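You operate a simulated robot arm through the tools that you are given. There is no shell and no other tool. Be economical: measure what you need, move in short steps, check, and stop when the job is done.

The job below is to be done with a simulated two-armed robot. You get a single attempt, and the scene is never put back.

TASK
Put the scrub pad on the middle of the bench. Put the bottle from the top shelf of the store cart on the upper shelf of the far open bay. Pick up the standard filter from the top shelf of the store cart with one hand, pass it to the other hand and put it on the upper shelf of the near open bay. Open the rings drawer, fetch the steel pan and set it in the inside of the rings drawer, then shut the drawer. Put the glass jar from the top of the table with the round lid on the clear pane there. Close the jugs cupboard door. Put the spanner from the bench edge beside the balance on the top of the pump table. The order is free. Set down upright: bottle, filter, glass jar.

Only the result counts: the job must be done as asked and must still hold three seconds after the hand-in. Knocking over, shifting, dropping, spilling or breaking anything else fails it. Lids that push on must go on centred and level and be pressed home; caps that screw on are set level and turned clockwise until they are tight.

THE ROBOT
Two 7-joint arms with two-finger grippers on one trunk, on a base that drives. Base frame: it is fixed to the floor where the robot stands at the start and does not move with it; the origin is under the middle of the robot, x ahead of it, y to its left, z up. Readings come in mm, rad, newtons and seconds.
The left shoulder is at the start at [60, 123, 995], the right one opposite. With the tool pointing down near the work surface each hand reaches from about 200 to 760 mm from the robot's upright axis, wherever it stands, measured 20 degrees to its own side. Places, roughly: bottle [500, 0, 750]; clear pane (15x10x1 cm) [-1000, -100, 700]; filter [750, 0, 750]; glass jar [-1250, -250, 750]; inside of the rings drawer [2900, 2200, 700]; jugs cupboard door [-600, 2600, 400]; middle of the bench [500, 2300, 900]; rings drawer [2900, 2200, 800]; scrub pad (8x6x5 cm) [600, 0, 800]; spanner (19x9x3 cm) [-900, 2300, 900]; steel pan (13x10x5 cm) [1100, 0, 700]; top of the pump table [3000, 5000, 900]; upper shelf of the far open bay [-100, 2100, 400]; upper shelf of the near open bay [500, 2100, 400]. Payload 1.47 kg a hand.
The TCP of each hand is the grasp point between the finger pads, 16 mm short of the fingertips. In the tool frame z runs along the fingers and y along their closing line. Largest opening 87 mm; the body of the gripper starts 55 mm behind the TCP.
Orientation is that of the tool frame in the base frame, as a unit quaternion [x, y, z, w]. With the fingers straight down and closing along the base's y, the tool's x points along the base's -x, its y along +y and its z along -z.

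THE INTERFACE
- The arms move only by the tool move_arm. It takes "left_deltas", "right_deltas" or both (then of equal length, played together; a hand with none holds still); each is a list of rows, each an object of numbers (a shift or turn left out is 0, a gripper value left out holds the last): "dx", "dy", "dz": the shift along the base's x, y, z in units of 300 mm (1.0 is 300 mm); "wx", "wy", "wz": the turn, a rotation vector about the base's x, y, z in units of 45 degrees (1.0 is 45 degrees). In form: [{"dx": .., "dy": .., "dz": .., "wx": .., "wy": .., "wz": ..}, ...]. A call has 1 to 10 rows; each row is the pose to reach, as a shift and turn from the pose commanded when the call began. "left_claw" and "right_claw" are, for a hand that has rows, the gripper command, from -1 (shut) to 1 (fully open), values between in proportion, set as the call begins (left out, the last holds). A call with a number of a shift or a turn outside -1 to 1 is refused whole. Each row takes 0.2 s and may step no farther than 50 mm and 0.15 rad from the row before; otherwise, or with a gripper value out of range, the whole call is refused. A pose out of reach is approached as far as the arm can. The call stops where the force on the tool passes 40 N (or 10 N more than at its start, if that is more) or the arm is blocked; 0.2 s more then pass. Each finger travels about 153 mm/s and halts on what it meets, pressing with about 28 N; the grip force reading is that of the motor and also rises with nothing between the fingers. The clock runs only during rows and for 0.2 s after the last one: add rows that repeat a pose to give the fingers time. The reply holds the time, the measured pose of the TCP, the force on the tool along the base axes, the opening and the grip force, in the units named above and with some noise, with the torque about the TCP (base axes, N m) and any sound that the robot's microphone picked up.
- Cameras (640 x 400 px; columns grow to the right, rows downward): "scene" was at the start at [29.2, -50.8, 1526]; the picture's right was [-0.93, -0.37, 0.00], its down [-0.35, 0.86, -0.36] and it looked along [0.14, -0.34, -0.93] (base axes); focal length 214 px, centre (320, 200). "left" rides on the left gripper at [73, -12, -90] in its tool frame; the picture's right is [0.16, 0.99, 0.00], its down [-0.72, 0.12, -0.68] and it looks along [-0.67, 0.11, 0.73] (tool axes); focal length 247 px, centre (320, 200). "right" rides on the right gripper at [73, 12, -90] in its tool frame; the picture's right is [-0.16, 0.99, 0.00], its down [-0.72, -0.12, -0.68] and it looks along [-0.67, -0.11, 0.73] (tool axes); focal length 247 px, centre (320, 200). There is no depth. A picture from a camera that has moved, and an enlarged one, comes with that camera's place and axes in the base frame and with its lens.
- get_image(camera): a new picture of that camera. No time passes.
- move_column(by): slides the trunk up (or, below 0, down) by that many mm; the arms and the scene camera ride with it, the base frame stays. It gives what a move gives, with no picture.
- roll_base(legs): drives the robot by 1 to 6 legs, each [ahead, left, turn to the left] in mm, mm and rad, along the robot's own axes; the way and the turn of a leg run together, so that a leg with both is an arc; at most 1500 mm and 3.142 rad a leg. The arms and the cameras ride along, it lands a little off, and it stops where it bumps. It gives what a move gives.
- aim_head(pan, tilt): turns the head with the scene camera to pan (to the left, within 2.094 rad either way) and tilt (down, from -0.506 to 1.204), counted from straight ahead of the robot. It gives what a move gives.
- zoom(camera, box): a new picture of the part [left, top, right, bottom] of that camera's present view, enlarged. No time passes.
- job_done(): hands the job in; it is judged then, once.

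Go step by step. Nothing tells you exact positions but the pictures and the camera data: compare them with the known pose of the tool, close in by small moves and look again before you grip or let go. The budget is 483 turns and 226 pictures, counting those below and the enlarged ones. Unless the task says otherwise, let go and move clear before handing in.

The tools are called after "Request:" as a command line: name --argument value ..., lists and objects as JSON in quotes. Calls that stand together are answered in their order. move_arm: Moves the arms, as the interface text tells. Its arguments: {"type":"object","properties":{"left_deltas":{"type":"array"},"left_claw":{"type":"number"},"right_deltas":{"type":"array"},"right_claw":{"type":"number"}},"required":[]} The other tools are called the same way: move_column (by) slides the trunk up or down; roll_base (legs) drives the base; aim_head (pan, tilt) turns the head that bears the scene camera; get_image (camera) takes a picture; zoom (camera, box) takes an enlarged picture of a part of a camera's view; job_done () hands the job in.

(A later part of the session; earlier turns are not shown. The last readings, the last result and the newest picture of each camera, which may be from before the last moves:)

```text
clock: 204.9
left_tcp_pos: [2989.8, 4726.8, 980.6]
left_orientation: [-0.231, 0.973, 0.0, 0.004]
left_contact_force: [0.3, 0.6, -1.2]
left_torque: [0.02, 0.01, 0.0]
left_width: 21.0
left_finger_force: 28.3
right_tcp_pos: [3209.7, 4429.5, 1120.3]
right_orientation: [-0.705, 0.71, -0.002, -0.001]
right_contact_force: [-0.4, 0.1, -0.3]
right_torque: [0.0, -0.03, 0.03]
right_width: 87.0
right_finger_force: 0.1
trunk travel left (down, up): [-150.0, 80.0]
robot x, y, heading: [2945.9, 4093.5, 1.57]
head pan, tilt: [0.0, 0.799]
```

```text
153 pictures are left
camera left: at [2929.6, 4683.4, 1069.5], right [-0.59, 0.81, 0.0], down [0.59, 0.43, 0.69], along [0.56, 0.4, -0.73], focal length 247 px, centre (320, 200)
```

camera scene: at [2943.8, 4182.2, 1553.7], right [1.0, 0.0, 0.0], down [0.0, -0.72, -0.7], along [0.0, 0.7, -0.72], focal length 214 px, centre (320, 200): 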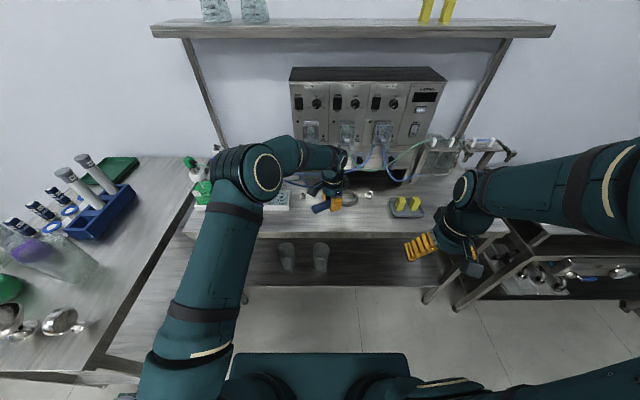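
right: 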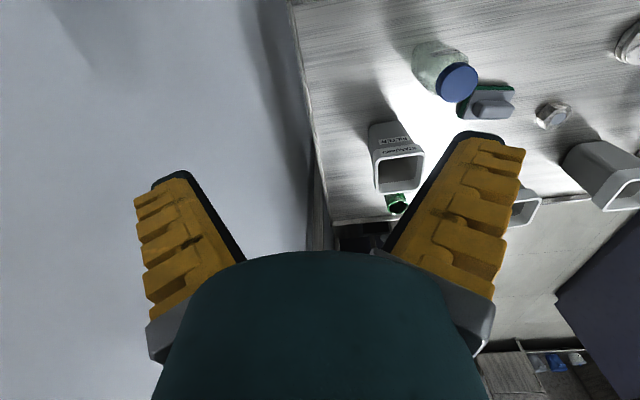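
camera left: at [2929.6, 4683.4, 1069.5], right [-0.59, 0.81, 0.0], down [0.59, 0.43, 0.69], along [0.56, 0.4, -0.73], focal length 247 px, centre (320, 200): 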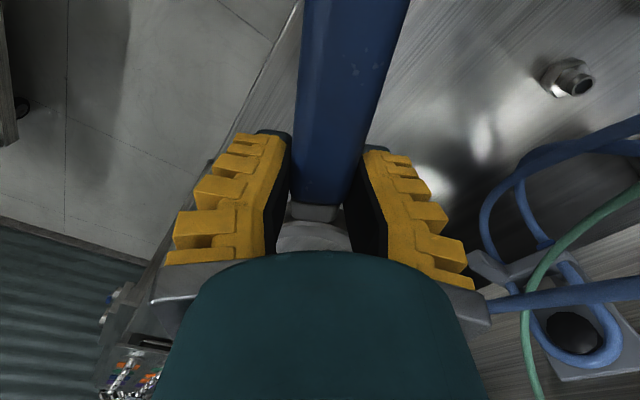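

The table edge is at y≈4680, so I move 50 mm deeper, then descend slowly to contact.

Request:
move_arm --left_deltas '[{"dy": 0.08}, {"dy": 0.16}, {"dy": 0.16, "dz": -0.08}, {"dy": 0.16, "dz": -0.16}]'

Request:
get_image --camera "left"

Request:
zoom --camera "scene" --box '[240, 120, 440, 245]'

```text
clock: 205.9
left_tcp_pos: [2989.0, 4773.6, 931.6]
left_orientation: [-0.232, 0.973, 0.0, 0.005]
left_contact_force: [0.7, 0.0, -2.1]
left_torque: [-0.03, 0.01, -0.01]
left_width: 21.0
left_finger_force: 27.4
right_tcp_pos: [3210.3, 4430.4, 1118.5]
right_orientation: [-0.705, 0.709, 0.0, -0.001]
right_contact_force: [0.0, -0.2, -0.3]
right_torque: [-0.02, 0.03, 0.01]
right_width: 87.1
right_finger_force: 0.1
trunk travel left (down, up): [-150.0, 80.0]
robot x, y, heading: [2945.3, 4086.8, 1.566]
head pan, tilt: [0.0, 0.799]
```

```text
152 pictures are left
camera left: at [2929.5, 4730.6, 1021.7], right [-0.59, 0.81, 0.0], down [0.59, 0.43, 0.69], along [0.56, 0.4, -0.73], focal length 247 px, centre (320, 200)
```

left: 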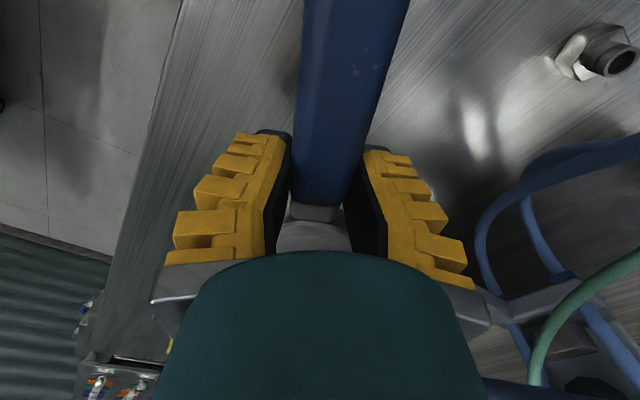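

```text
3.20 times, centred on (340, 182) of scene
camera zoom: at [2943.9, 4181.9, 1553.7], right [1.0, 0.0, 0.0], down [0.0, -0.72, -0.7], along [0.0, 0.7, -0.72], focal length 686 px, centre (256, 256)
```

zoom: 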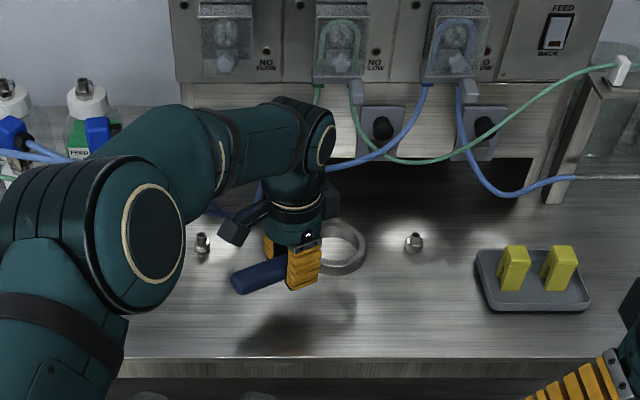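

Clear of the fittings. I lower slowly until touch.

Request:
move_arm --left_deltas '[{"dz": -0.03}, {"dz": -0.05}, {"dz": -0.06}, {"dz": -0.07}]'

```text
clock: 206.9
left_tcp_pos: [2989.5, 4774.1, 910.7]
left_orientation: [-0.234, 0.972, 0.0, 0.004]
left_contact_force: [0.5, -0.8, -1.1]
left_torque: [-0.03, 0.05, 0.0]
left_width: 20.8
left_finger_force: 28.0
right_tcp_pos: [3209.2, 4428.2, 1120.0]
right_orientation: [-0.705, 0.71, 0.0, -0.001]
right_contact_force: [-0.4, -1.2, -0.2]
right_torque: [0.02, -0.01, -0.02]
right_width: 87.0
right_finger_force: 0.1
trunk travel left (down, up): [-150.0, 80.0]
robot x, y, heading: [2945.1, 4091.2, 1.569]
head pan, tilt: [0.0, 0.799]
```

Request:
move_arm --left_deltas '[{"dz": -0.02}, {"dz": -0.04}, {"dz": -0.06}, {"dz": -0.08}, {"dz": -0.1}]'

```text
clock: 208.1
left_tcp_pos: [2989.2, 4774.6, 881.4]
left_orientation: [-0.232, 0.973, 0.001, 0.005]
left_contact_force: [0.4, -0.4, -1.7]
left_torque: [-0.02, -0.01, 0.02]
left_width: 21.0
left_finger_force: 28.2
right_tcp_pos: [3211.1, 4428.4, 1119.3]
right_orientation: [-0.705, 0.709, 0.0, -0.001]
right_contact_force: [0.8, -0.2, -0.4]
right_torque: [0.0, 0.0, -0.06]
right_width: 87.2
right_finger_force: 0.0
trunk travel left (down, up): [-150.0, 80.0]
robot x, y, heading: [2944.0, 4089.4, 1.568]
head pan, tilt: [0.0, 0.799]
```

Request:
zoom --camera "scene" --box '[240, 140, 440, 265]'

Request:
get_image --camera "left"

```text
3.20 times, centred on (340, 202) of scene
camera zoom: at [2943.7, 4181.7, 1553.7], right [1.0, 0.0, 0.0], down [0.0, -0.72, -0.7], along [0.0, 0.7, -0.72], focal length 686 px, centre (256, 192)
```

zoom: 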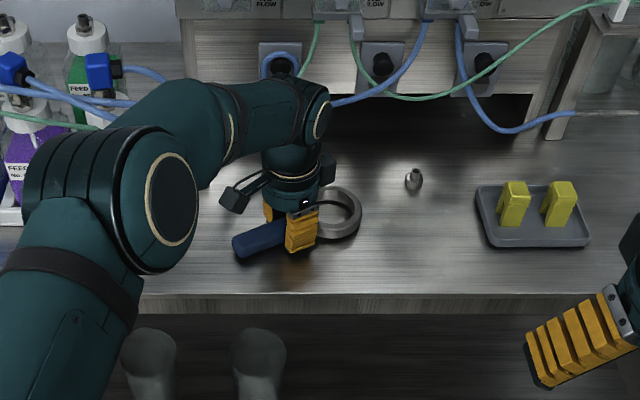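

```text
149 pictures are left
camera left: at [2929.2, 4730.5, 970.2], right [-0.59, 0.81, 0.0], down [0.59, 0.43, 0.69], along [0.56, 0.4, -0.73], focal length 247 px, centre (320, 200)
```

left: 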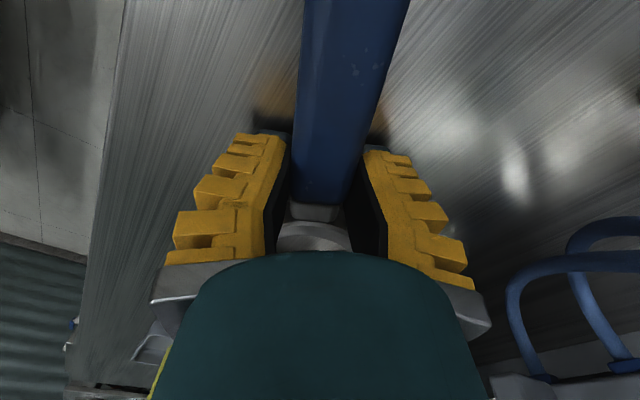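

The table is close under the spanner. I continue in small steps.

Request:
move_arm --left_deltas '[{"dz": -0.015}, {"dz": -0.03}, {"dz": -0.045}, {"dz": -0.06}]'

```text
clock: 209.0
left_tcp_pos: [2990.3, 4777.8, 877.2]
left_orientation: [-0.233, 0.972, 0.006, 0.009]
left_contact_force: [-3.1, -7.6, 19.6]
left_torque: [-0.39, 0.11, 0.07]
left_width: 21.4
left_finger_force: 27.4
right_tcp_pos: [3209.4, 4427.6, 1120.4]
right_orientation: [-0.705, 0.709, -0.001, 0.001]
right_contact_force: [-0.1, 0.0, -0.1]
right_torque: [-0.01, -0.02, 0.02]
right_width: 87.1
right_finger_force: 0.0
trunk travel left (down, up): [-150.0, 80.0]
robot x, y, heading: [2943.3, 4091.4, 1.57]
head pan, tilt: [0.0, 0.799]
stopped in row 4 (left hand): the force on the tool passed its limit at 45 N (the readings are from after the stop); the commanded pose is now the measured one
```

Contact. I ease up slightly, open, and lift.

Request:
move_arm --left_deltas '[{"dz": 0.01}, {"dz": 0.01}, {"dz": 0.01}]' --left_claw 1

Request:
move_arm --left_deltas '[{"dz": 0.1}, {"dz": 0.22}, {"dz": 0.36}, {"dz": 0.5}, {"dz": 0.65}, {"dz": 0.8}]'

Request:
zoom --camera "scene" --box '[240, 140, 440, 265]'

```text
clock: 209.8
left_tcp_pos: [2989.5, 4777.4, 875.4]
left_orientation: [-0.234, 0.972, 0.004, 0.008]
left_contact_force: [0.0, 0.1, -0.5]
left_torque: [-0.01, 0.03, 0.0]
left_width: 87.1
left_finger_force: 0.1
right_tcp_pos: [3211.1, 4428.9, 1119.9]
right_orientation: [-0.705, 0.709, 0.0, 0.0]
right_contact_force: [-0.6, 0.5, 0.6]
right_torque: [0.0, 0.01, 0.02]
right_width: 87.1
right_finger_force: 0.0
trunk travel left (down, up): [-150.0, 80.0]
robot x, y, heading: [2945.3, 4089.0, 1.571]
head pan, tilt: [0.0, 0.799]
```

```text
clock: 211.2
left_tcp_pos: [2990.0, 4775.9, 1117.1]
left_orientation: [-0.233, 0.972, 0.004, 0.007]
left_contact_force: [0.0, -0.3, 0.2]
left_torque: [-0.01, -0.01, -0.02]
left_width: 87.1
left_finger_force: 0.0
right_tcp_pos: [3209.9, 4428.7, 1120.8]
right_orientation: [-0.705, 0.709, 0.0, -0.001]
right_contact_force: [-0.4, 0.2, -0.1]
right_torque: [-0.01, 0.02, -0.03]
right_width: 87.0
right_finger_force: 0.0
trunk travel left (down, up): [-150.0, 80.0]
robot x, y, heading: [2945.7, 4086.0, 1.567]
head pan, tilt: [0.0, 0.799]
```

```text
3.20 times, centred on (340, 202) of scene
camera zoom: at [2943.7, 4180.7, 1553.8], right [1.0, 0.0, 0.0], down [0.0, -0.72, -0.7], along [0.0, 0.7, -0.72], focal length 686 px, centre (256, 192)
```

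zoom: 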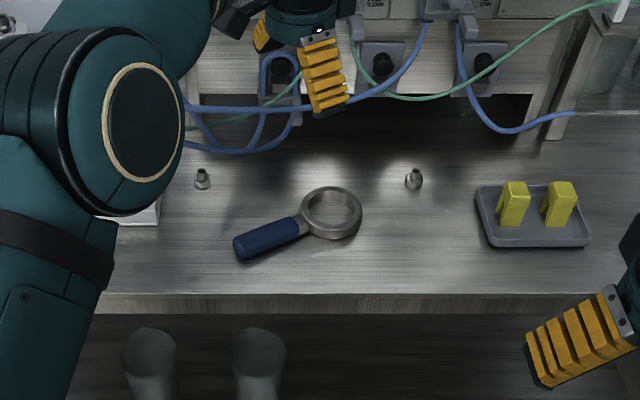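

The spanner rests well on the pump table. I retract the arm the way it came.

Request:
move_arm --left_deltas '[{"dy": -0.12, "wz": 0.15}, {"dy": -0.26, "wz": 0.3}, {"dx": -0.05, "dy": -0.4, "wz": 0.45}, {"dx": -0.12, "dy": -0.52, "wz": 0.6}, {"dx": -0.2, "dy": -0.64, "wz": 0.75}, {"dx": -0.28, "dy": -0.76, "wz": 0.9}, {"dx": -0.38, "dy": -0.86, "wz": 1.0}, {"dx": -0.48, "dy": -0.96, "wz": 1.0}, {"dx": -0.58, "dy": -1.0, "wz": 1.0}, {"dx": -0.67, "dy": -1.0, "wz": 1.0}]'

Request:
move_arm --left_deltas '[{"wz": 0.15}, {"wz": 0.3}, {"wz": 0.4}]'

Request:
roll_base --legs '[[-600, 0, 0], [0, 0, -1.571], [0, 0, -1.571], [350, 0, 0]]'

Request:
aim_head --pan 0 --tilt 0.6

Request:
get_image --camera "scene"

```text
clock: 213.4
left_tcp_pos: [2787.5, 4476.5, 1116.3]
left_orientation: [-0.588, 0.809, 0.006, 0.004]
left_contact_force: [-0.3, -0.6, 0.6]
left_torque: [-0.01, -0.01, 0.0]
left_width: 86.7
left_finger_force: 0.1
right_tcp_pos: [3209.2, 4428.9, 1121.2]
right_orientation: [-0.705, 0.709, 0.0, 0.0]
right_contact_force: [-0.2, 0.3, -0.4]
right_torque: [-0.03, 0.0, -0.02]
right_width: 87.2
right_finger_force: 0.1
trunk travel left (down, up): [-150.0, 80.0]
robot x, y, heading: [2947.2, 4088.0, 1.571]
head pan, tilt: [0.0, 0.799]
```

```text
clock: 214.2
left_tcp_pos: [2788.0, 4476.7, 1116.6]
left_orientation: [0.708, -0.706, -0.007, -0.004]
left_contact_force: [1.1, -0.2, 0.3]
left_torque: [0.02, 0.0, 0.0]
left_width: 87.2
left_finger_force: 0.1
right_tcp_pos: [3210.3, 4428.7, 1120.3]
right_orientation: [-0.706, 0.709, 0.001, 0.0]
right_contact_force: [-0.9, 0.0, -0.2]
right_torque: [0.01, 0.02, -0.03]
right_width: 87.3
right_finger_force: 0.2
trunk travel left (down, up): [-150.0, 80.0]
robot x, y, heading: [2945.3, 4090.4, 1.573]
head pan, tilt: [0.0, 0.799]
```

```text
clock: 227.1
left_tcp_pos: [3089.5, 2750.0, 1116.6]
left_orientation: [0.713, 0.701, -0.003, 0.007]
left_contact_force: [0.1, -0.3, -0.1]
left_torque: [-0.01, -0.01, -0.02]
left_width: 87.2
left_finger_force: 0.1
right_tcp_pos: [2668.3, 2804.3, 1120.5]
right_orientation: [0.715, 0.699, 0.001, -0.001]
right_contact_force: [0.3, -0.5, -0.4]
right_torque: [0.0, 0.01, 0.02]
right_width: 87.0
right_finger_force: 0.0
trunk travel left (down, up): [-150.0, 80.0]
robot x, y, heading: [2937.7, 3138.9, -1.584]
head pan, tilt: [0.0, 0.799]
```

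```text
clock: 227.8
left_tcp_pos: [3089.1, 2750.1, 1117.0]
left_orientation: [0.712, 0.702, -0.003, 0.007]
left_contact_force: [0.3, -0.9, -0.7]
left_torque: [-0.01, 0.0, -0.01]
left_width: 86.8
left_finger_force: 0.0
right_tcp_pos: [2669.1, 2805.8, 1119.5]
right_orientation: [0.714, 0.7, 0.0, 0.0]
right_contact_force: [0.0, -0.7, -0.3]
right_torque: [0.01, -0.04, -0.02]
right_width: 87.0
right_finger_force: 0.0
trunk travel left (down, up): [-150.0, 80.0]
robot x, y, heading: [2942.0, 3141.5, -1.588]
head pan, tilt: [0.0, 0.6]
```

```text
147 pictures are left
camera scene: at [2935.2, 3043.3, 1570.6], right [-1.0, 0.02, 0.0], down [0.01, 0.57, -0.82], along [-0.01, -0.82, -0.57], focal length 214 px, centre (320, 200)
```

scene: 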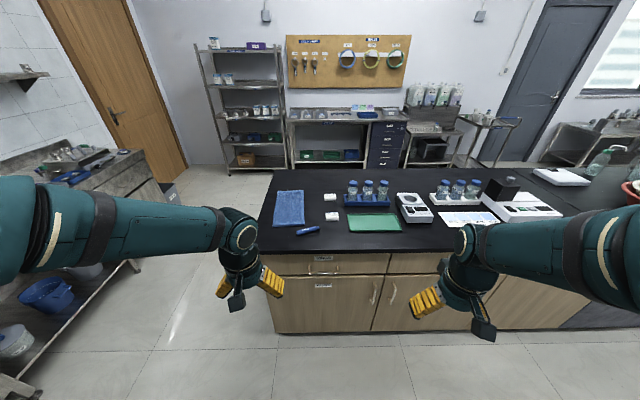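

I'm facing the wooden drawers. I zoom to read the labels.

Request:
zoom --camera "scene" --box '[260, 235, 420, 335]'

Request:
zoom --camera "scene" --box '[380, 235, 540, 335]'

```text
4.00 times, centred on (340, 285) of scene
camera zoom: at [2935.2, 3043.3, 1570.6], right [-1.0, 0.02, 0.0], down [0.01, 0.57, -0.82], along [-0.01, -0.82, -0.57], focal length 858 px, centre (240, -140)
```

zoom: 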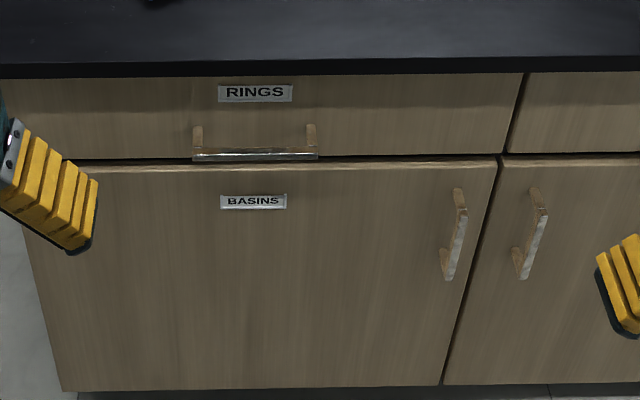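

```text
4.00 times, centred on (460, 285) of scene
camera zoom: at [2935.2, 3043.3, 1570.6], right [-1.0, 0.02, 0.0], down [0.01, 0.57, -0.82], along [-0.01, -0.82, -0.57], focal length 858 px, centre (-240, -140)
```

zoom: 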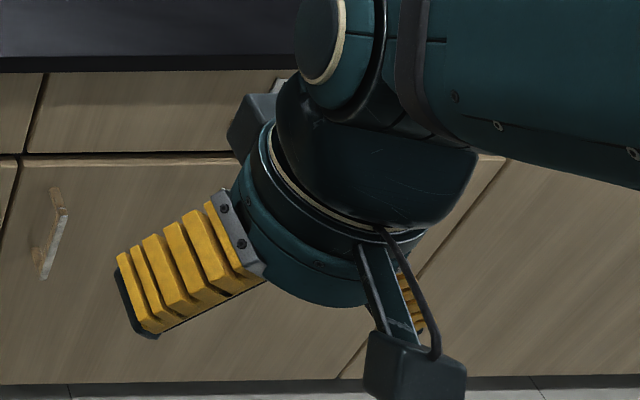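

The RINGS drawer is right in front, handle bar at ≈[2911,2440,748]. I lower the trunk and turn the right hand horizontal with the fingers closing vertically.

Request:
move_column --by -110

Request:
move_arm --right_deltas '[{"wx": -0.086, "wy": 0.086, "wz": 0.123}, {"wx": -0.172, "wy": 0.172, "wz": 0.246}, {"wx": -0.258, "wy": 0.258, "wz": 0.369}, {"wx": -0.345, "wy": 0.345, "wz": 0.492}, {"wx": -0.431, "wy": 0.431, "wz": 0.615}, {"wx": -0.517, "wy": 0.517, "wz": 0.738}, {"wx": -0.604, "wy": 0.604, "wz": 0.862}]'

Request:
move_arm --right_deltas '[{"wx": -0.086, "wy": 0.086, "wz": 0.123}, {"wx": -0.172, "wy": 0.172, "wz": 0.246}, {"wx": -0.258, "wy": 0.258, "wz": 0.369}, {"wx": -0.345, "wy": 0.345, "wz": 0.492}, {"wx": -0.431, "wy": 0.431, "wz": 0.615}, {"wx": -0.517, "wy": 0.517, "wz": 0.738}, {"wx": -0.604, "wy": 0.604, "wz": 0.862}]'

Request:
get_image --camera "scene"

```text
clock: 229.2
left_tcp_pos: [3088.6, 2750.5, 1006.6]
left_orientation: [0.713, 0.701, -0.004, 0.007]
left_contact_force: [0.5, 0.3, -1.1]
left_torque: [0.02, 0.01, 0.0]
left_width: 87.0
left_finger_force: 0.1
right_tcp_pos: [2669.2, 2806.1, 1010.8]
right_orientation: [0.715, 0.699, 0.0, 0.0]
right_contact_force: [0.0, -0.3, -0.6]
right_torque: [0.03, 0.01, -0.02]
right_width: 87.0
right_finger_force: 0.0
trunk travel left (down, up): [-40.0, 190.0]
robot x, y, heading: [2937.7, 3139.1, -1.585]
head pan, tilt: [0.0, 0.6]
```

```text
clock: 230.8
left_tcp_pos: [3089.1, 2750.4, 1006.3]
left_orientation: [0.712, 0.702, -0.004, 0.007]
left_contact_force: [-0.1, 0.5, 0.4]
left_torque: [-0.02, 0.0, 0.02]
left_width: 87.1
left_finger_force: 0.1
right_tcp_pos: [2656.7, 2757.3, 1043.2]
right_orientation: [0.406, 0.855, -0.322, 0.003]
right_contact_force: [0.3, -0.2, 0.4]
right_torque: [-0.03, 0.01, -0.01]
right_width: 87.1
right_finger_force: 0.2
right hand out of reach, approached as far as the arm can: row 4, 5, 6, 7
trunk travel left (down, up): [-40.0, 190.0]
robot x, y, heading: [2936.8, 3137.6, -1.586]
head pan, tilt: [0.0, 0.6]
```

```text
clock: 232.4
left_tcp_pos: [3088.6, 2750.7, 1006.6]
left_orientation: [0.713, 0.701, -0.004, 0.008]
left_contact_force: [-0.4, -0.4, 0.5]
left_torque: [-0.03, -0.02, -0.01]
left_width: 87.0
left_finger_force: 0.1
right_tcp_pos: [2609.5, 2696.6, 1078.7]
right_orientation: [0.007, 0.819, -0.574, 0.005]
right_contact_force: [0.3, -0.8, -0.3]
right_torque: [0.02, 0.04, 0.02]
right_width: 86.8
right_finger_force: 0.0
right hand out of reach, approached as far as the arm can: row 1, 2, 3, 4, 5, 6, 7
trunk travel left (down, up): [-40.0, 190.0]
robot x, y, heading: [2937.4, 3142.3, -1.586]
head pan, tilt: [0.0, 0.6]
```

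```text
144 pictures are left
camera scene: at [2934.2, 3043.1, 1460.6], right [-1.0, 0.02, 0.0], down [0.01, 0.56, -0.83], along [-0.01, -0.82, -0.56], focal length 214 px, centre (320, 200)
```

scene: 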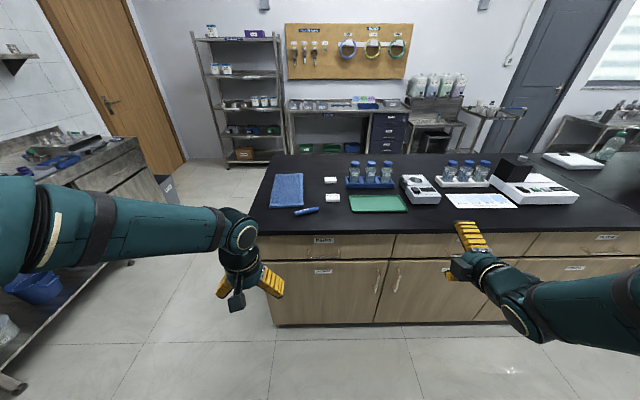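

Hand orientation is right. I bring it in front of the handle.

Request:
move_arm --right_deltas '[{"dx": 0.1, "dz": -0.1}, {"dx": 0.2, "dz": -0.2}, {"dx": 0.3, "dz": -0.3, "dy": -0.02}, {"dx": 0.4, "dz": -0.4, "dy": -0.04}, {"dx": 0.5, "dz": -0.5, "dy": -0.06}, {"dx": 0.6, "dz": -0.6, "dy": -0.08}, {"dx": 0.7, "dz": -0.7, "dy": -0.1}, {"dx": 0.8, "dz": -0.8, "dy": -0.12}, {"dx": 0.9, "dz": -0.9, "dy": -0.15}, {"dx": 1.0, "dz": -1.0, "dy": -0.2}]'

Request:
get_image --camera "right"

Request:
get_image --camera "scene"

```text
clock: 234.7
left_tcp_pos: [3090.7, 2749.5, 1006.6]
left_orientation: [0.713, 0.701, -0.004, 0.006]
left_contact_force: [-0.7, -0.9, -0.4]
left_torque: [-0.03, 0.05, 0.0]
left_width: 86.8
left_finger_force: 0.0
right_tcp_pos: [2910.9, 2634.5, 779.2]
right_orientation: [0.008, 0.818, -0.575, 0.005]
right_contact_force: [0.7, 0.1, 0.1]
right_torque: [0.0, 0.02, -0.05]
right_width: 86.9
right_finger_force: 0.1
right hand out of reach, approached as far as the arm can: row 1, 2, 3, 4, 5, 6, 7
trunk travel left (down, up): [-40.0, 190.0]
robot x, y, heading: [2938.0, 3139.6, -1.587]
head pan, tilt: [0.0, 0.6]
```

```text
143 pictures are left
camera right: at [2837.8, 2724.0, 797.4], right [0.18, 0.33, -0.93], down [0.72, 0.59, 0.35], along [0.67, -0.73, -0.14], focal length 247 px, centre (320, 200)
```

right: 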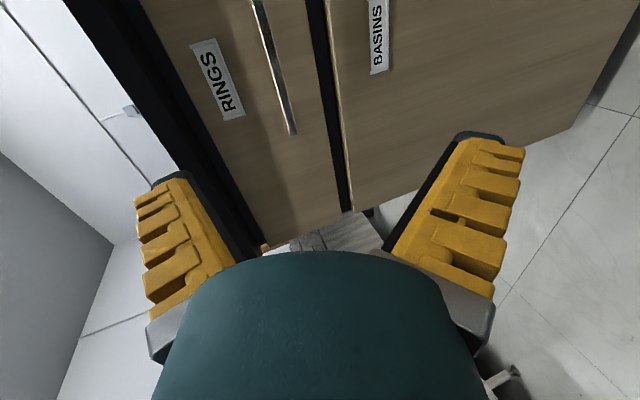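

```text
142 pictures are left
camera scene: at [2936.3, 3042.9, 1460.6], right [-1.0, 0.02, 0.0], down [0.01, 0.57, -0.82], along [-0.01, -0.82, -0.57], focal length 214 px, centre (320, 200)
```

scene: 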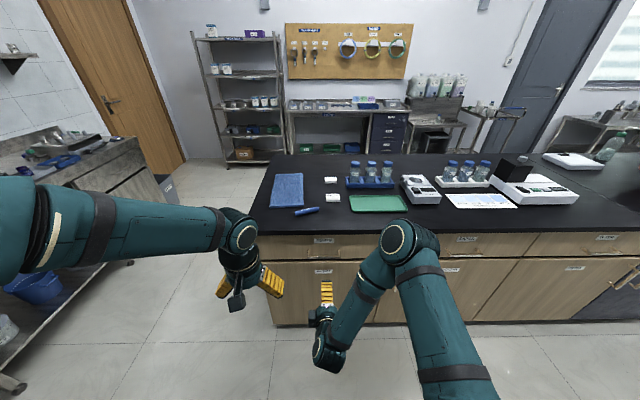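

Handle estimated at z≈755. I move the hand in close and look again.

Request:
move_arm --right_deltas '[{"dz": -0.08}, {"dz": -0.08, "dy": -0.15}, {"dz": -0.08, "dy": -0.3}, {"dz": -0.08, "dy": -0.42}, {"dz": -0.08, "dy": -0.5}]' --right_claw 1

Request:
get_image --camera "right"

Request:
zoom --camera "scene" --box '[260, 220, 400, 320]'

```text
clock: 235.8
left_tcp_pos: [3090.2, 2750.0, 1005.8]
left_orientation: [0.713, 0.702, -0.004, 0.008]
left_contact_force: [-0.5, 1.0, 0.3]
left_torque: [-0.01, 0.03, 0.0]
left_width: 87.1
left_finger_force: 0.1
right_tcp_pos: [2910.7, 2485.5, 754.8]
right_orientation: [0.01, 0.818, -0.574, 0.006]
right_contact_force: [0.2, -0.8, 0.1]
right_torque: [0.03, 0.02, -0.02]
right_width: 86.9
right_finger_force: 0.0
trunk travel left (down, up): [-40.0, 190.0]
robot x, y, heading: [2941.0, 3142.0, -1.58]
head pan, tilt: [0.0, 0.6]
```

```text
141 pictures are left
camera right: at [2837.8, 2573.9, 773.5], right [0.18, 0.34, -0.92], down [0.72, 0.59, 0.36], along [0.67, -0.73, -0.14], focal length 247 px, centre (320, 200)
```

right: 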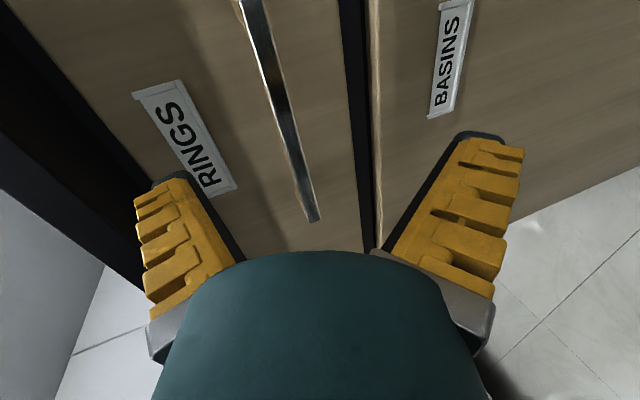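

```text
4.00 times, centred on (330, 270) of scene
camera zoom: at [2935.3, 3042.9, 1460.6], right [-1.0, 0.02, 0.0], down [0.01, 0.56, -0.82], along [-0.01, -0.82, -0.57], focal length 858 px, centre (280, -80)
```

zoom: 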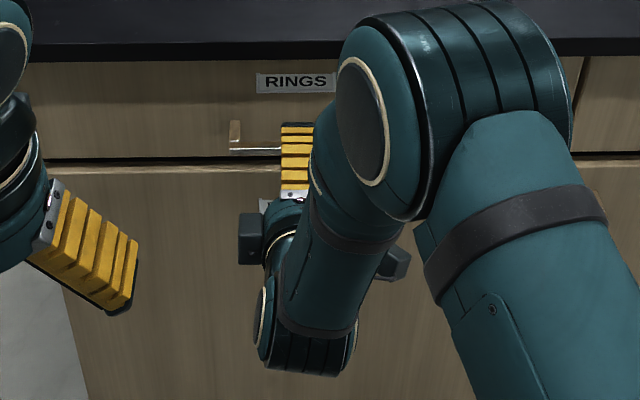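

Handle at y≈2439, z≈755: aligned. I move in and grip.

Request:
move_arm --right_deltas '[{"dy": -0.07}, {"dy": -0.14}, {"dy": -0.14}]'

Request:
move_arm --right_deltas '[{"dy": 0}, {"dy": 0}, {"dy": 0}, {"dy": 0}]' --right_claw -1

Request:
get_image --camera "right"

```text
clock: 236.7
left_tcp_pos: [3088.9, 2751.1, 1006.4]
left_orientation: [0.713, 0.701, -0.003, 0.007]
left_contact_force: [-0.1, 0.7, -0.7]
left_torque: [-0.01, 0.01, 0.02]
left_width: 87.2
left_finger_force: 0.2
right_tcp_pos: [2910.0, 2443.6, 753.9]
right_orientation: [0.009, 0.819, -0.574, 0.006]
right_contact_force: [0.0, 0.2, -0.2]
right_torque: [0.02, -0.03, -0.04]
right_width: 86.8
right_finger_force: 0.0
trunk travel left (down, up): [-40.0, 190.0]
robot x, y, heading: [2938.0, 3137.4, -1.585]
head pan, tilt: [0.0, 0.6]
```

```text
clock: 237.7
left_tcp_pos: [3089.8, 2751.3, 1007.4]
left_orientation: [0.713, 0.702, -0.005, 0.008]
left_contact_force: [-0.4, 0.4, 1.0]
left_torque: [-0.03, 0.03, 0.01]
left_width: 87.1
left_finger_force: 0.0
right_tcp_pos: [2910.2, 2442.0, 758.3]
right_orientation: [0.009, 0.816, -0.577, 0.007]
right_contact_force: [-2.4, -0.1, 25.4]
right_torque: [-0.44, 0.38, 0.28]
right_width: 6.0
right_finger_force: 29.9
trunk travel left (down, up): [-40.0, 190.0]
robot x, y, heading: [2936.4, 3141.6, -1.584]
head pan, tilt: [0.0, 0.6]
```

```text
139 pictures are left
camera right: at [2837.5, 2532.2, 776.0], right [0.18, 0.33, -0.93], down [0.72, 0.6, 0.35], along [0.67, -0.73, -0.13], focal length 247 px, centre (320, 200)
```

right: 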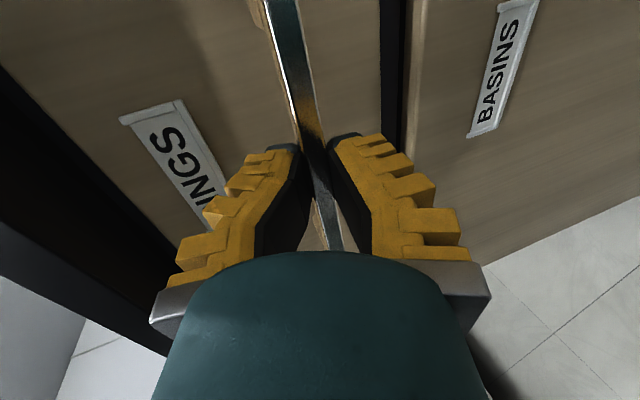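

The bar is gripped. I pull the drawer open by driving backwards.

Request:
move_arm --right_deltas '[{"dz": 0.015}, {"dz": 0.015}]'

Request:
roll_base --legs '[[-230, 0, 0]]'

Request:
get_image --camera "scene"

```text
clock: 238.2
left_tcp_pos: [3089.2, 2751.0, 1005.9]
left_orientation: [0.712, 0.702, -0.004, 0.008]
left_contact_force: [0.1, -0.3, 0.3]
left_torque: [-0.01, 0.02, 0.04]
left_width: 87.1
left_finger_force: 0.0
right_tcp_pos: [2910.8, 2443.3, 757.9]
right_orientation: [0.01, 0.819, -0.574, 0.005]
right_contact_force: [0.7, -2.6, 11.3]
right_torque: [-0.27, 0.37, -0.25]
right_width: 6.1
right_finger_force: 29.9
trunk travel left (down, up): [-40.0, 190.0]
robot x, y, heading: [2935.9, 3140.3, -1.588]
head pan, tilt: [0.0, 0.6]
```

```text
clock: 240.0
left_tcp_pos: [3091.3, 2978.4, 1007.1]
left_orientation: [0.714, 0.7, -0.003, 0.008]
left_contact_force: [0.4, 0.0, -0.6]
left_torque: [-0.03, -0.01, 0.01]
left_width: 86.9
left_finger_force: 0.1
right_tcp_pos: [2910.3, 2672.1, 758.1]
right_orientation: [0.011, 0.819, -0.574, 0.005]
right_contact_force: [-10.8, -0.9, -0.5]
right_torque: [-0.17, 0.42, -0.19]
right_width: 6.0
right_finger_force: 29.5
trunk travel left (down, up): [-40.0, 190.0]
robot x, y, heading: [2942.3, 3372.9, -1.592]
head pan, tilt: [0.0, 0.6]
```

```text
138 pictures are left
camera scene: at [2938.0, 3272.3, 1460.6], right [-1.0, 0.02, 0.0], down [0.01, 0.56, -0.83], along [-0.02, -0.83, -0.56], focal length 214 px, centre (320, 200)
```

scene: 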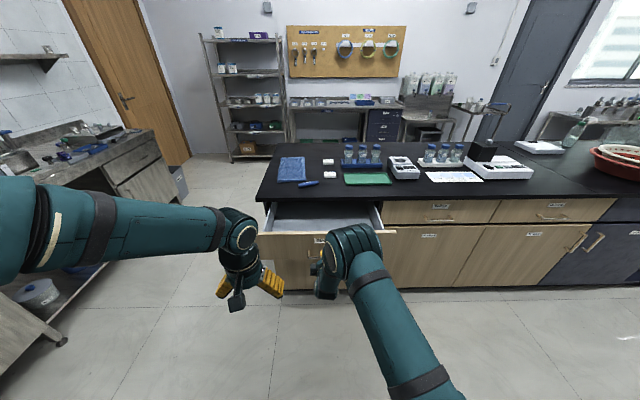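

The drawer is open ~230 mm and empty. I release, back off and restore the right hand.

Request:
move_arm --right_deltas '[{"dy": 0}, {"dy": 0}, {"dy": 0}]' --right_claw 1

Request:
roll_base --legs '[[-200, 0, 0.02]]'

Request:
move_arm --right_deltas '[{"dx": -0.1, "dz": 0.1}, {"dx": -0.2, "dz": 0.2}, {"dx": -0.3, "dz": 0.3}, {"dx": -0.4, "dz": 0.4}, {"dx": -0.5, "dz": 0.5}, {"dx": -0.6, "dz": 0.6}, {"dx": -0.65, "dz": 0.7}, {"dx": -0.7, "dz": 0.8}]'

Request:
move_arm --right_deltas '[{"wx": 0.086, "wy": -0.086, "wz": -0.123}, {"wx": 0.172, "wy": -0.172, "wz": -0.246}, {"wx": 0.258, "wy": -0.258, "wz": -0.369}, {"wx": 0.345, "wy": -0.345, "wz": -0.492}, {"wx": 0.431, "wy": -0.431, "wz": -0.615}, {"wx": 0.517, "wy": -0.517, "wz": -0.738}, {"wx": 0.604, "wy": -0.604, "wz": -0.862}]'

Request:
move_arm --right_deltas '[{"wx": 0.086, "wy": -0.086, "wz": -0.123}, {"wx": 0.172, "wy": -0.172, "wz": -0.246}, {"wx": 0.258, "wy": -0.258, "wz": -0.369}, {"wx": 0.345, "wy": -0.345, "wz": -0.492}, {"wx": 0.431, "wy": -0.431, "wz": -0.615}, {"wx": 0.517, "wy": -0.517, "wz": -0.738}, {"wx": 0.604, "wy": -0.604, "wz": -0.862}]'

Request:
get_image --camera "scene"

```text
clock: 240.8
left_tcp_pos: [3092.3, 2978.3, 1005.8]
left_orientation: [0.714, 0.7, -0.003, 0.007]
left_contact_force: [-0.1, 0.8, -0.7]
left_torque: [0.01, -0.03, 0.0]
left_width: 87.1
left_finger_force: 0.0
right_tcp_pos: [2911.7, 2673.6, 759.1]
right_orientation: [0.011, 0.819, -0.573, 0.003]
right_contact_force: [0.6, -0.2, 0.4]
right_torque: [0.05, 0.01, 0.02]
right_width: 86.8
right_finger_force: 0.1
trunk travel left (down, up): [-40.0, 190.0]
robot x, y, heading: [2943.3, 3368.1, -1.59]
head pan, tilt: [0.0, 0.6]
```

```text
clock: 242.4
left_tcp_pos: [3101.8, 3182.3, 1007.3]
left_orientation: [0.707, 0.707, -0.004, 0.007]
left_contact_force: [0.0, 0.2, 0.1]
left_torque: [-0.01, -0.02, 0.0]
left_width: 87.0
left_finger_force: 0.0
right_tcp_pos: [2926.1, 2872.5, 759.6]
right_orientation: [0.004, 0.819, -0.574, 0.009]
right_contact_force: [0.5, -0.2, 0.2]
right_torque: [0.03, 0.04, 0.0]
right_width: 87.0
right_finger_force: 0.1
trunk travel left (down, up): [-40.0, 190.0]
robot x, y, heading: [2944.0, 3566.5, -1.573]
head pan, tilt: [0.0, 0.6]
```

```text
clock: 244.2
left_tcp_pos: [3101.2, 3180.7, 1005.8]
left_orientation: [0.707, 0.707, -0.004, 0.007]
left_contact_force: [-0.6, 1.0, -0.1]
left_torque: [0.0, -0.02, 0.02]
left_width: 87.1
left_finger_force: 0.1
right_tcp_pos: [2716.4, 2871.4, 997.8]
right_orientation: [0.004, 0.819, -0.573, 0.009]
right_contact_force: [-0.4, 0.6, 0.4]
right_torque: [-0.02, -0.01, 0.0]
right_width: 87.0
right_finger_force: 0.0
trunk travel left (down, up): [-40.0, 190.0]
robot x, y, heading: [2941.9, 3567.8, -1.574]
head pan, tilt: [0.0, 0.6]
```

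```text
clock: 245.8
left_tcp_pos: [3102.0, 3179.9, 1006.5]
left_orientation: [0.707, 0.707, -0.004, 0.007]
left_contact_force: [0.4, -0.8, 0.4]
left_torque: [0.0, 0.0, -0.01]
left_width: 86.7
left_finger_force: 0.1
right_tcp_pos: [2716.3, 2871.3, 997.8]
right_orientation: [0.403, 0.856, -0.324, 0.008]
right_contact_force: [0.0, -0.2, 0.2]
right_torque: [-0.06, 0.0, 0.03]
right_width: 86.7
right_finger_force: 0.1
trunk travel left (down, up): [-40.0, 190.0]
robot x, y, heading: [2948.2, 3566.8, -1.568]
head pan, tilt: [0.0, 0.6]
```

```text
clock: 247.4
left_tcp_pos: [3101.7, 3181.1, 1006.4]
left_orientation: [0.707, 0.707, -0.004, 0.007]
left_contact_force: [0.4, 1.3, 0.3]
left_torque: [-0.03, -0.02, -0.01]
left_width: 87.1
left_finger_force: 0.1
right_tcp_pos: [2715.5, 2871.5, 997.6]
right_orientation: [0.713, 0.701, -0.003, 0.004]
right_contact_force: [0.2, 1.3, -0.3]
right_torque: [-0.01, 0.02, -0.02]
right_width: 86.8
right_finger_force: 0.0
trunk travel left (down, up): [-40.0, 190.0]
robot x, y, heading: [2944.6, 3568.0, -1.566]
head pan, tilt: [0.0, 0.6]
```

```text
137 pictures are left
camera scene: at [2942.3, 3470.7, 1460.6], right [-1.0, 0.0, 0.0], down [0.0, 0.57, -0.82], along [0.0, -0.82, -0.57], focal length 214 px, centre (320, 200)
```

scene: 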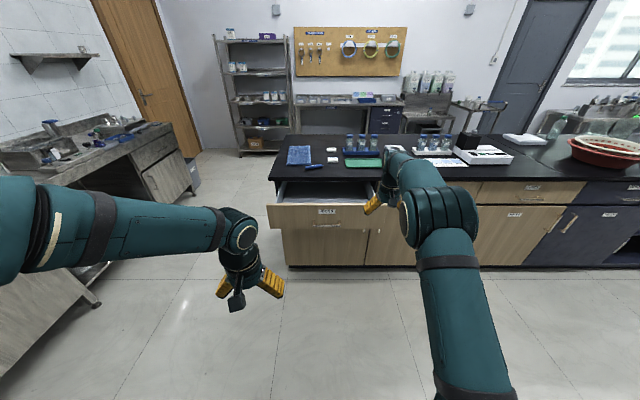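

I tuck the right arm, raise the trunk and drive around the bench's right end.

Request:
move_arm --right_deltas '[{"dz": 0.1, "dy": 0.1}, {"dz": 0.2, "dy": 0.22}, {"dz": 0.25, "dy": 0.36}, {"dz": 0.25, "dy": 0.5}, {"dz": 0.25, "dy": 0.65}, {"dz": 0.25, "dy": 0.8}, {"dz": 0.25, "dy": 0.95}, {"dz": 0.25, "dy": 1.0}]'

Request:
move_column --by 110

Request:
roll_base --legs '[[450, 0, 0], [0, 900, 0], [1100, 0, 0], [1150, 0, 0]]'

Request:
aim_head --pan -0.9 --tilt 0.4

Request:
get_image --camera "scene"

```text
clock: 249.2
left_tcp_pos: [3100.9, 3180.3, 1005.5]
left_orientation: [0.706, 0.708, -0.004, 0.007]
left_contact_force: [-0.6, 1.3, 0.0]
left_torque: [0.04, -0.01, -0.02]
left_width: 87.2
left_finger_force: 0.1
right_tcp_pos: [2716.7, 3171.9, 1073.2]
right_orientation: [0.712, 0.702, -0.004, 0.005]
right_contact_force: [-0.6, -0.6, -0.3]
right_torque: [0.0, 0.02, 0.02]
right_width: 86.8
right_finger_force: 0.0
trunk travel left (down, up): [-40.0, 190.0]
robot x, y, heading: [2945.6, 3568.6, -1.573]
head pan, tilt: [0.0, 0.6]
```

```text
clock: 250.6
left_tcp_pos: [3101.5, 3180.8, 1116.1]
left_orientation: [0.707, 0.707, -0.005, 0.008]
left_contact_force: [0.2, -0.5, 0.1]
left_torque: [-0.01, -0.03, 0.01]
left_width: 87.0
left_finger_force: 0.0
right_tcp_pos: [2715.8, 3171.0, 1183.7]
right_orientation: [0.713, 0.701, -0.004, 0.005]
right_contact_force: [-0.5, 0.1, 0.3]
right_torque: [-0.02, -0.01, 0.0]
right_width: 86.9
right_finger_force: 0.1
trunk travel left (down, up): [-150.0, 80.0]
robot x, y, heading: [2940.5, 3568.8, -1.57]
head pan, tilt: [0.0, 0.6]
```

```text
clock: 271.9
left_tcp_pos: [3995.1, 482.1, 1116.5]
left_orientation: [0.707, 0.707, -0.004, 0.007]
left_contact_force: [0.1, -0.4, 0.0]
left_torque: [0.02, 0.0, 0.0]
left_width: 86.8
left_finger_force: 0.1
right_tcp_pos: [3609.7, 472.9, 1184.0]
right_orientation: [0.713, 0.701, -0.005, 0.005]
right_contact_force: [0.5, 0.3, 0.6]
right_torque: [0.01, -0.02, 0.02]
right_width: 87.2
right_finger_force: 0.0
trunk travel left (down, up): [-150.0, 80.0]
robot x, y, heading: [3843.0, 871.9, -1.573]
head pan, tilt: [0.0, 0.6]
```

```text
clock: 273.1
left_tcp_pos: [3995.9, 480.9, 1117.4]
left_orientation: [0.707, 0.707, -0.004, 0.008]
left_contact_force: [0.0, 0.9, 0.4]
left_torque: [-0.01, 0.01, -0.03]
left_width: 86.7
left_finger_force: 0.0
right_tcp_pos: [3610.3, 473.0, 1183.9]
right_orientation: [0.713, 0.701, -0.005, 0.005]
right_contact_force: [0.9, -0.4, 0.5]
right_torque: [0.0, 0.02, 0.0]
right_width: 86.9
right_finger_force: 0.1
trunk travel left (down, up): [-150.0, 80.0]
robot x, y, heading: [3836.4, 870.1, -1.576]
head pan, tilt: [-0.901, 0.4]
```

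```text
136 pictures are left
camera scene: at [3764.6, 802.7, 1588.8], right [-0.62, 0.78, 0.0], down [0.31, 0.24, -0.92], along [-0.72, -0.57, -0.39], focal length 214 px, centre (320, 200)
```

scene: 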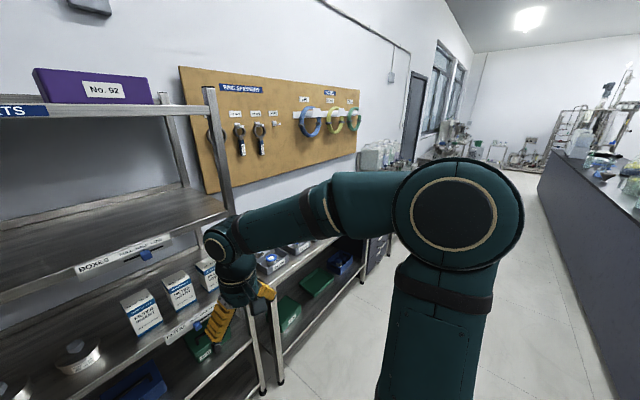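

The shelving is close to my right hand; I back up to the aisle's middle and strafe right toward the drainer.

Request:
roll_base --legs '[[-150, 0, 0], [0, -1300, 0.0], [0, -1250, 0.0]]'

Request:
aim_head --pan -0.2 --tilt 0.6

Request:
get_image --camera "scene"

```text
clock: 296.5
left_tcp_pos: [1438.1, 639.7, 1115.3]
left_orientation: [0.707, 0.707, -0.004, 0.007]
left_contact_force: [0.3, 0.1, 0.6]
left_torque: [0.0, 0.01, -0.01]
left_width: 86.9
left_finger_force: 0.0
right_tcp_pos: [1053.6, 630.6, 1184.1]
right_orientation: [0.712, 0.702, -0.005, 0.005]
right_contact_force: [0.1, -0.6, 0.2]
right_torque: [-0.02, 0.02, -0.03]
right_width: 87.3
right_finger_force: 0.1
trunk travel left (down, up): [-150.0, 80.0]
robot x, y, heading: [1282.6, 1026.9, -1.57]
head pan, tilt: [-0.901, 0.4]
```

```text
clock: 297.6
left_tcp_pos: [1438.9, 640.5, 1114.9]
left_orientation: [0.706, 0.708, -0.004, 0.008]
left_contact_force: [0.2, -0.2, 0.3]
left_torque: [0.01, 0.0, 0.02]
left_width: 87.0
left_finger_force: 0.0
right_tcp_pos: [1053.1, 630.4, 1183.4]
right_orientation: [0.712, 0.702, -0.005, 0.003]
right_contact_force: [0.1, 0.1, 0.9]
right_torque: [-0.02, 0.01, -0.05]
right_width: 87.1
right_finger_force: 0.0
trunk travel left (down, up): [-150.0, 80.0]
robot x, y, heading: [1283.3, 1029.6, -1.569]
head pan, tilt: [-0.201, 0.6]
```

```text
135 pictures are left
camera scene: at [1262.1, 931.9, 1570.6], right [-0.98, 0.2, 0.0], down [0.11, 0.55, -0.83], along [-0.17, -0.81, -0.56], focal length 214 px, centre (320, 200)
```

scene: 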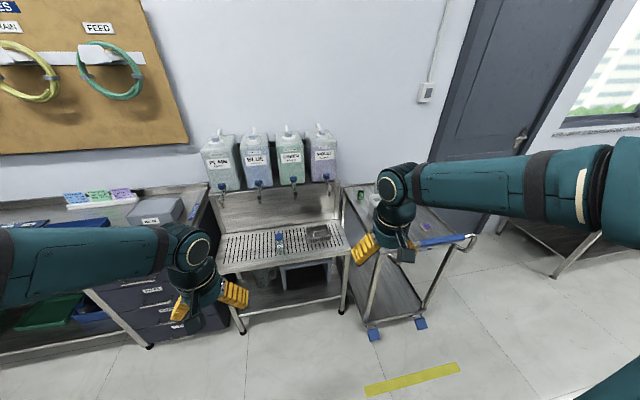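

I see the drainer table with the steel pan (≈[1086,44]) and the cart next to it. I move up in front of them.

Request:
roll_base --legs '[[0, -280, 0], [420, 0, 0]]'

Request:
aim_head --pan 0.0 --tilt 0.9

Request:
get_image --camera "scene"

Request:
zoom --camera "scene" --box '[220, 100, 420, 225]'

Request:
get_image --camera "left"

```text
clock: 303.0
left_tcp_pos: [1156.7, 266.9, 1115.5]
left_orientation: [0.71, 0.705, -0.003, 0.008]
left_contact_force: [0.8, 0.3, 0.2]
left_torque: [-0.03, -0.01, -0.02]
left_width: 87.1
left_finger_force: 0.0
right_tcp_pos: [770.5, 259.3, 1184.0]
right_orientation: [0.715, 0.7, -0.004, 0.004]
right_contact_force: [-0.9, 0.4, -0.1]
right_torque: [0.0, -0.03, -0.03]
right_width: 86.7
right_finger_force: 0.1
trunk travel left (down, up): [-150.0, 80.0]
robot x, y, heading: [1004.4, 651.9, -1.575]
head pan, tilt: [-0.201, 0.6]
stopped in leg 2: the robot was blocked; the commanded pose is now the measured one
```

```text
clock: 303.8
left_tcp_pos: [1156.8, 266.6, 1116.3]
left_orientation: [0.709, 0.706, -0.003, 0.007]
left_contact_force: [-0.6, 0.0, -0.4]
left_torque: [-0.04, -0.02, 0.0]
left_width: 87.1
left_finger_force: 0.2
right_tcp_pos: [770.0, 259.4, 1182.8]
right_orientation: [0.714, 0.7, -0.005, 0.004]
right_contact_force: [0.0, 0.1, -0.6]
right_torque: [-0.04, -0.02, 0.01]
right_width: 87.2
right_finger_force: 0.1
trunk travel left (down, up): [-150.0, 80.0]
robot x, y, heading: [999.7, 655.7, -1.581]
head pan, tilt: [0.0, 0.901]
```

```text
134 pictures are left
camera scene: at [999.1, 570.4, 1545.9], right [-1.0, 0.01, 0.0], down [0.01, 0.78, -0.62], along [0.0, -0.62, -0.78], focal length 214 px, centre (320, 200)
```

scene: 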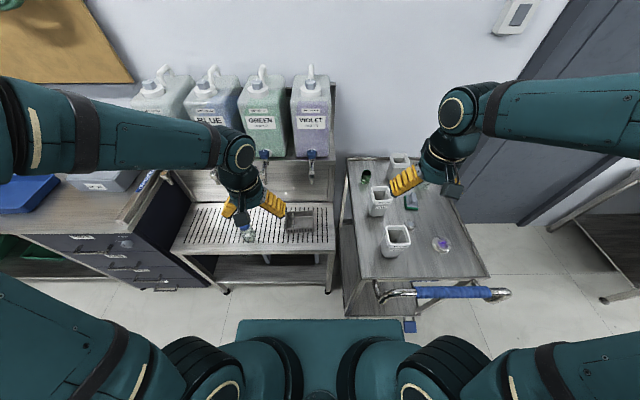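

```text
3.20 times, centred on (320, 162) of scene
camera zoom: at [999.1, 570.4, 1545.9], right [-1.0, 0.01, 0.0], down [0.01, 0.78, -0.62], along [0.0, -0.62, -0.78], focal length 686 px, centre (320, 320)
```

zoom: 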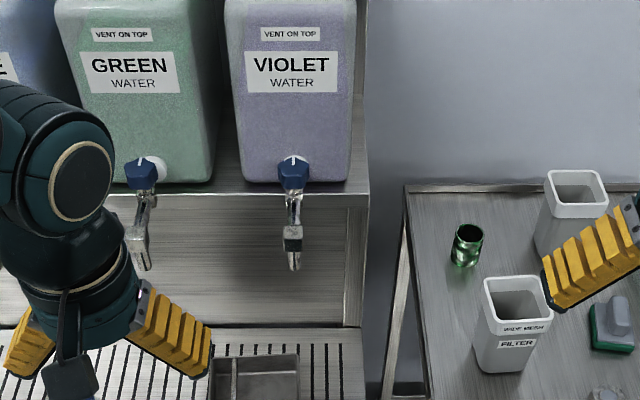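

```text
132 pictures are left
camera left: at [1145.4, 340.1, 1205.3], right [0.99, 0.15, 0.0], down [0.11, -0.71, 0.69], along [0.11, -0.68, -0.72], focal length 247 px, centre (320, 200)
```

left: 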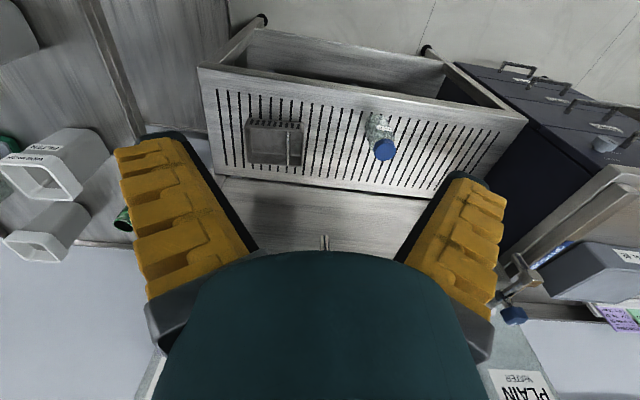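

The robot stopped against something (cart handle/wheel), nothing seems disturbed. The pan is at ≈[1093,20]. I back off slightly and lower the left hand for a close look.

Request:
roll_base --legs '[[-30, 0, 0.006]]'

Request:
move_arm --left_deltas '[{"dx": -0.05, "dy": -0.1, "dz": -0.1}, {"dx": -0.1, "dy": -0.2, "dz": -0.2}, {"dx": -0.15, "dy": -0.3, "dz": -0.3}, {"dx": -0.2, "dy": -0.4, "dz": -0.4}, {"dx": -0.21, "dy": -0.5, "dz": -0.5}, {"dx": -0.21, "dy": -0.6, "dz": -0.6}]'

Request:
get_image --camera "left"

```text
clock: 304.6
left_tcp_pos: [1159.1, 296.6, 1116.8]
left_orientation: [0.706, 0.708, -0.004, 0.008]
left_contact_force: [-0.6, 1.1, 0.5]
left_torque: [-0.01, 0.0, -0.02]
left_width: 86.8
left_finger_force: 0.2
right_tcp_pos: [773.4, 286.2, 1184.2]
right_orientation: [0.712, 0.702, -0.004, 0.004]
right_contact_force: [-0.5, -0.3, 0.5]
right_torque: [-0.04, -0.01, -0.01]
right_width: 87.1
right_finger_force: 0.0
trunk travel left (down, up): [-150.0, 80.0]
robot x, y, heading: [1001.6, 685.1, -1.57]
head pan, tilt: [0.0, 0.901]
```

```text
clock: 306.0
left_tcp_pos: [1096.6, 115.9, 935.8]
left_orientation: [0.706, 0.708, -0.003, 0.007]
left_contact_force: [1.2, 0.1, 0.4]
left_torque: [-0.01, 0.01, 0.01]
left_width: 87.1
left_finger_force: 0.1
right_tcp_pos: [773.2, 283.6, 1184.4]
right_orientation: [0.712, 0.702, -0.003, 0.004]
right_contact_force: [-0.7, -0.4, 0.9]
right_torque: [-0.01, -0.02, -0.02]
right_width: 87.0
right_finger_force: 0.1
trunk travel left (down, up): [-150.0, 80.0]
robot x, y, heading: [998.5, 681.8, -1.572]
head pan, tilt: [0.0, 0.901]
```

```text
131 pictures are left
camera left: at [1084.8, 188.3, 1024.9], right [0.99, 0.16, 0.0], down [0.11, -0.71, 0.69], along [0.11, -0.68, -0.72], focal length 247 px, centre (320, 200)
```

left: 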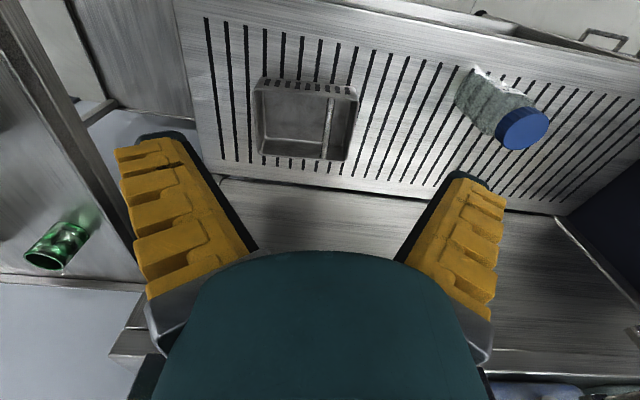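

Request:
zoom --camera "left" --box '[230, 60, 390, 160]'

```text
4.00 times, centred on (310, 110) of left
camera zoom: at [1084.8, 188.3, 1024.9], right [0.99, 0.16, 0.0], down [0.11, -0.71, 0.69], along [0.11, -0.68, -0.72], focal length 988 px, centre (360, 560)
```

zoom: 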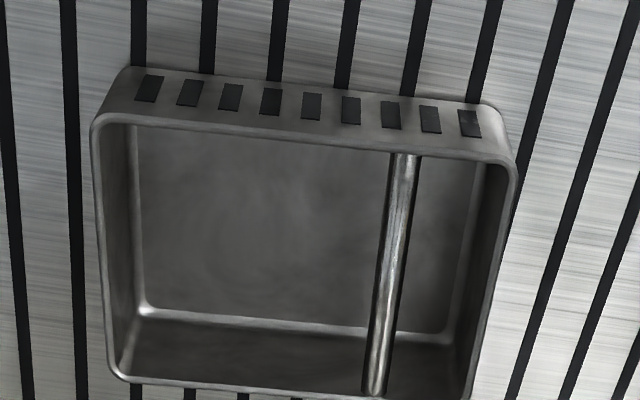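

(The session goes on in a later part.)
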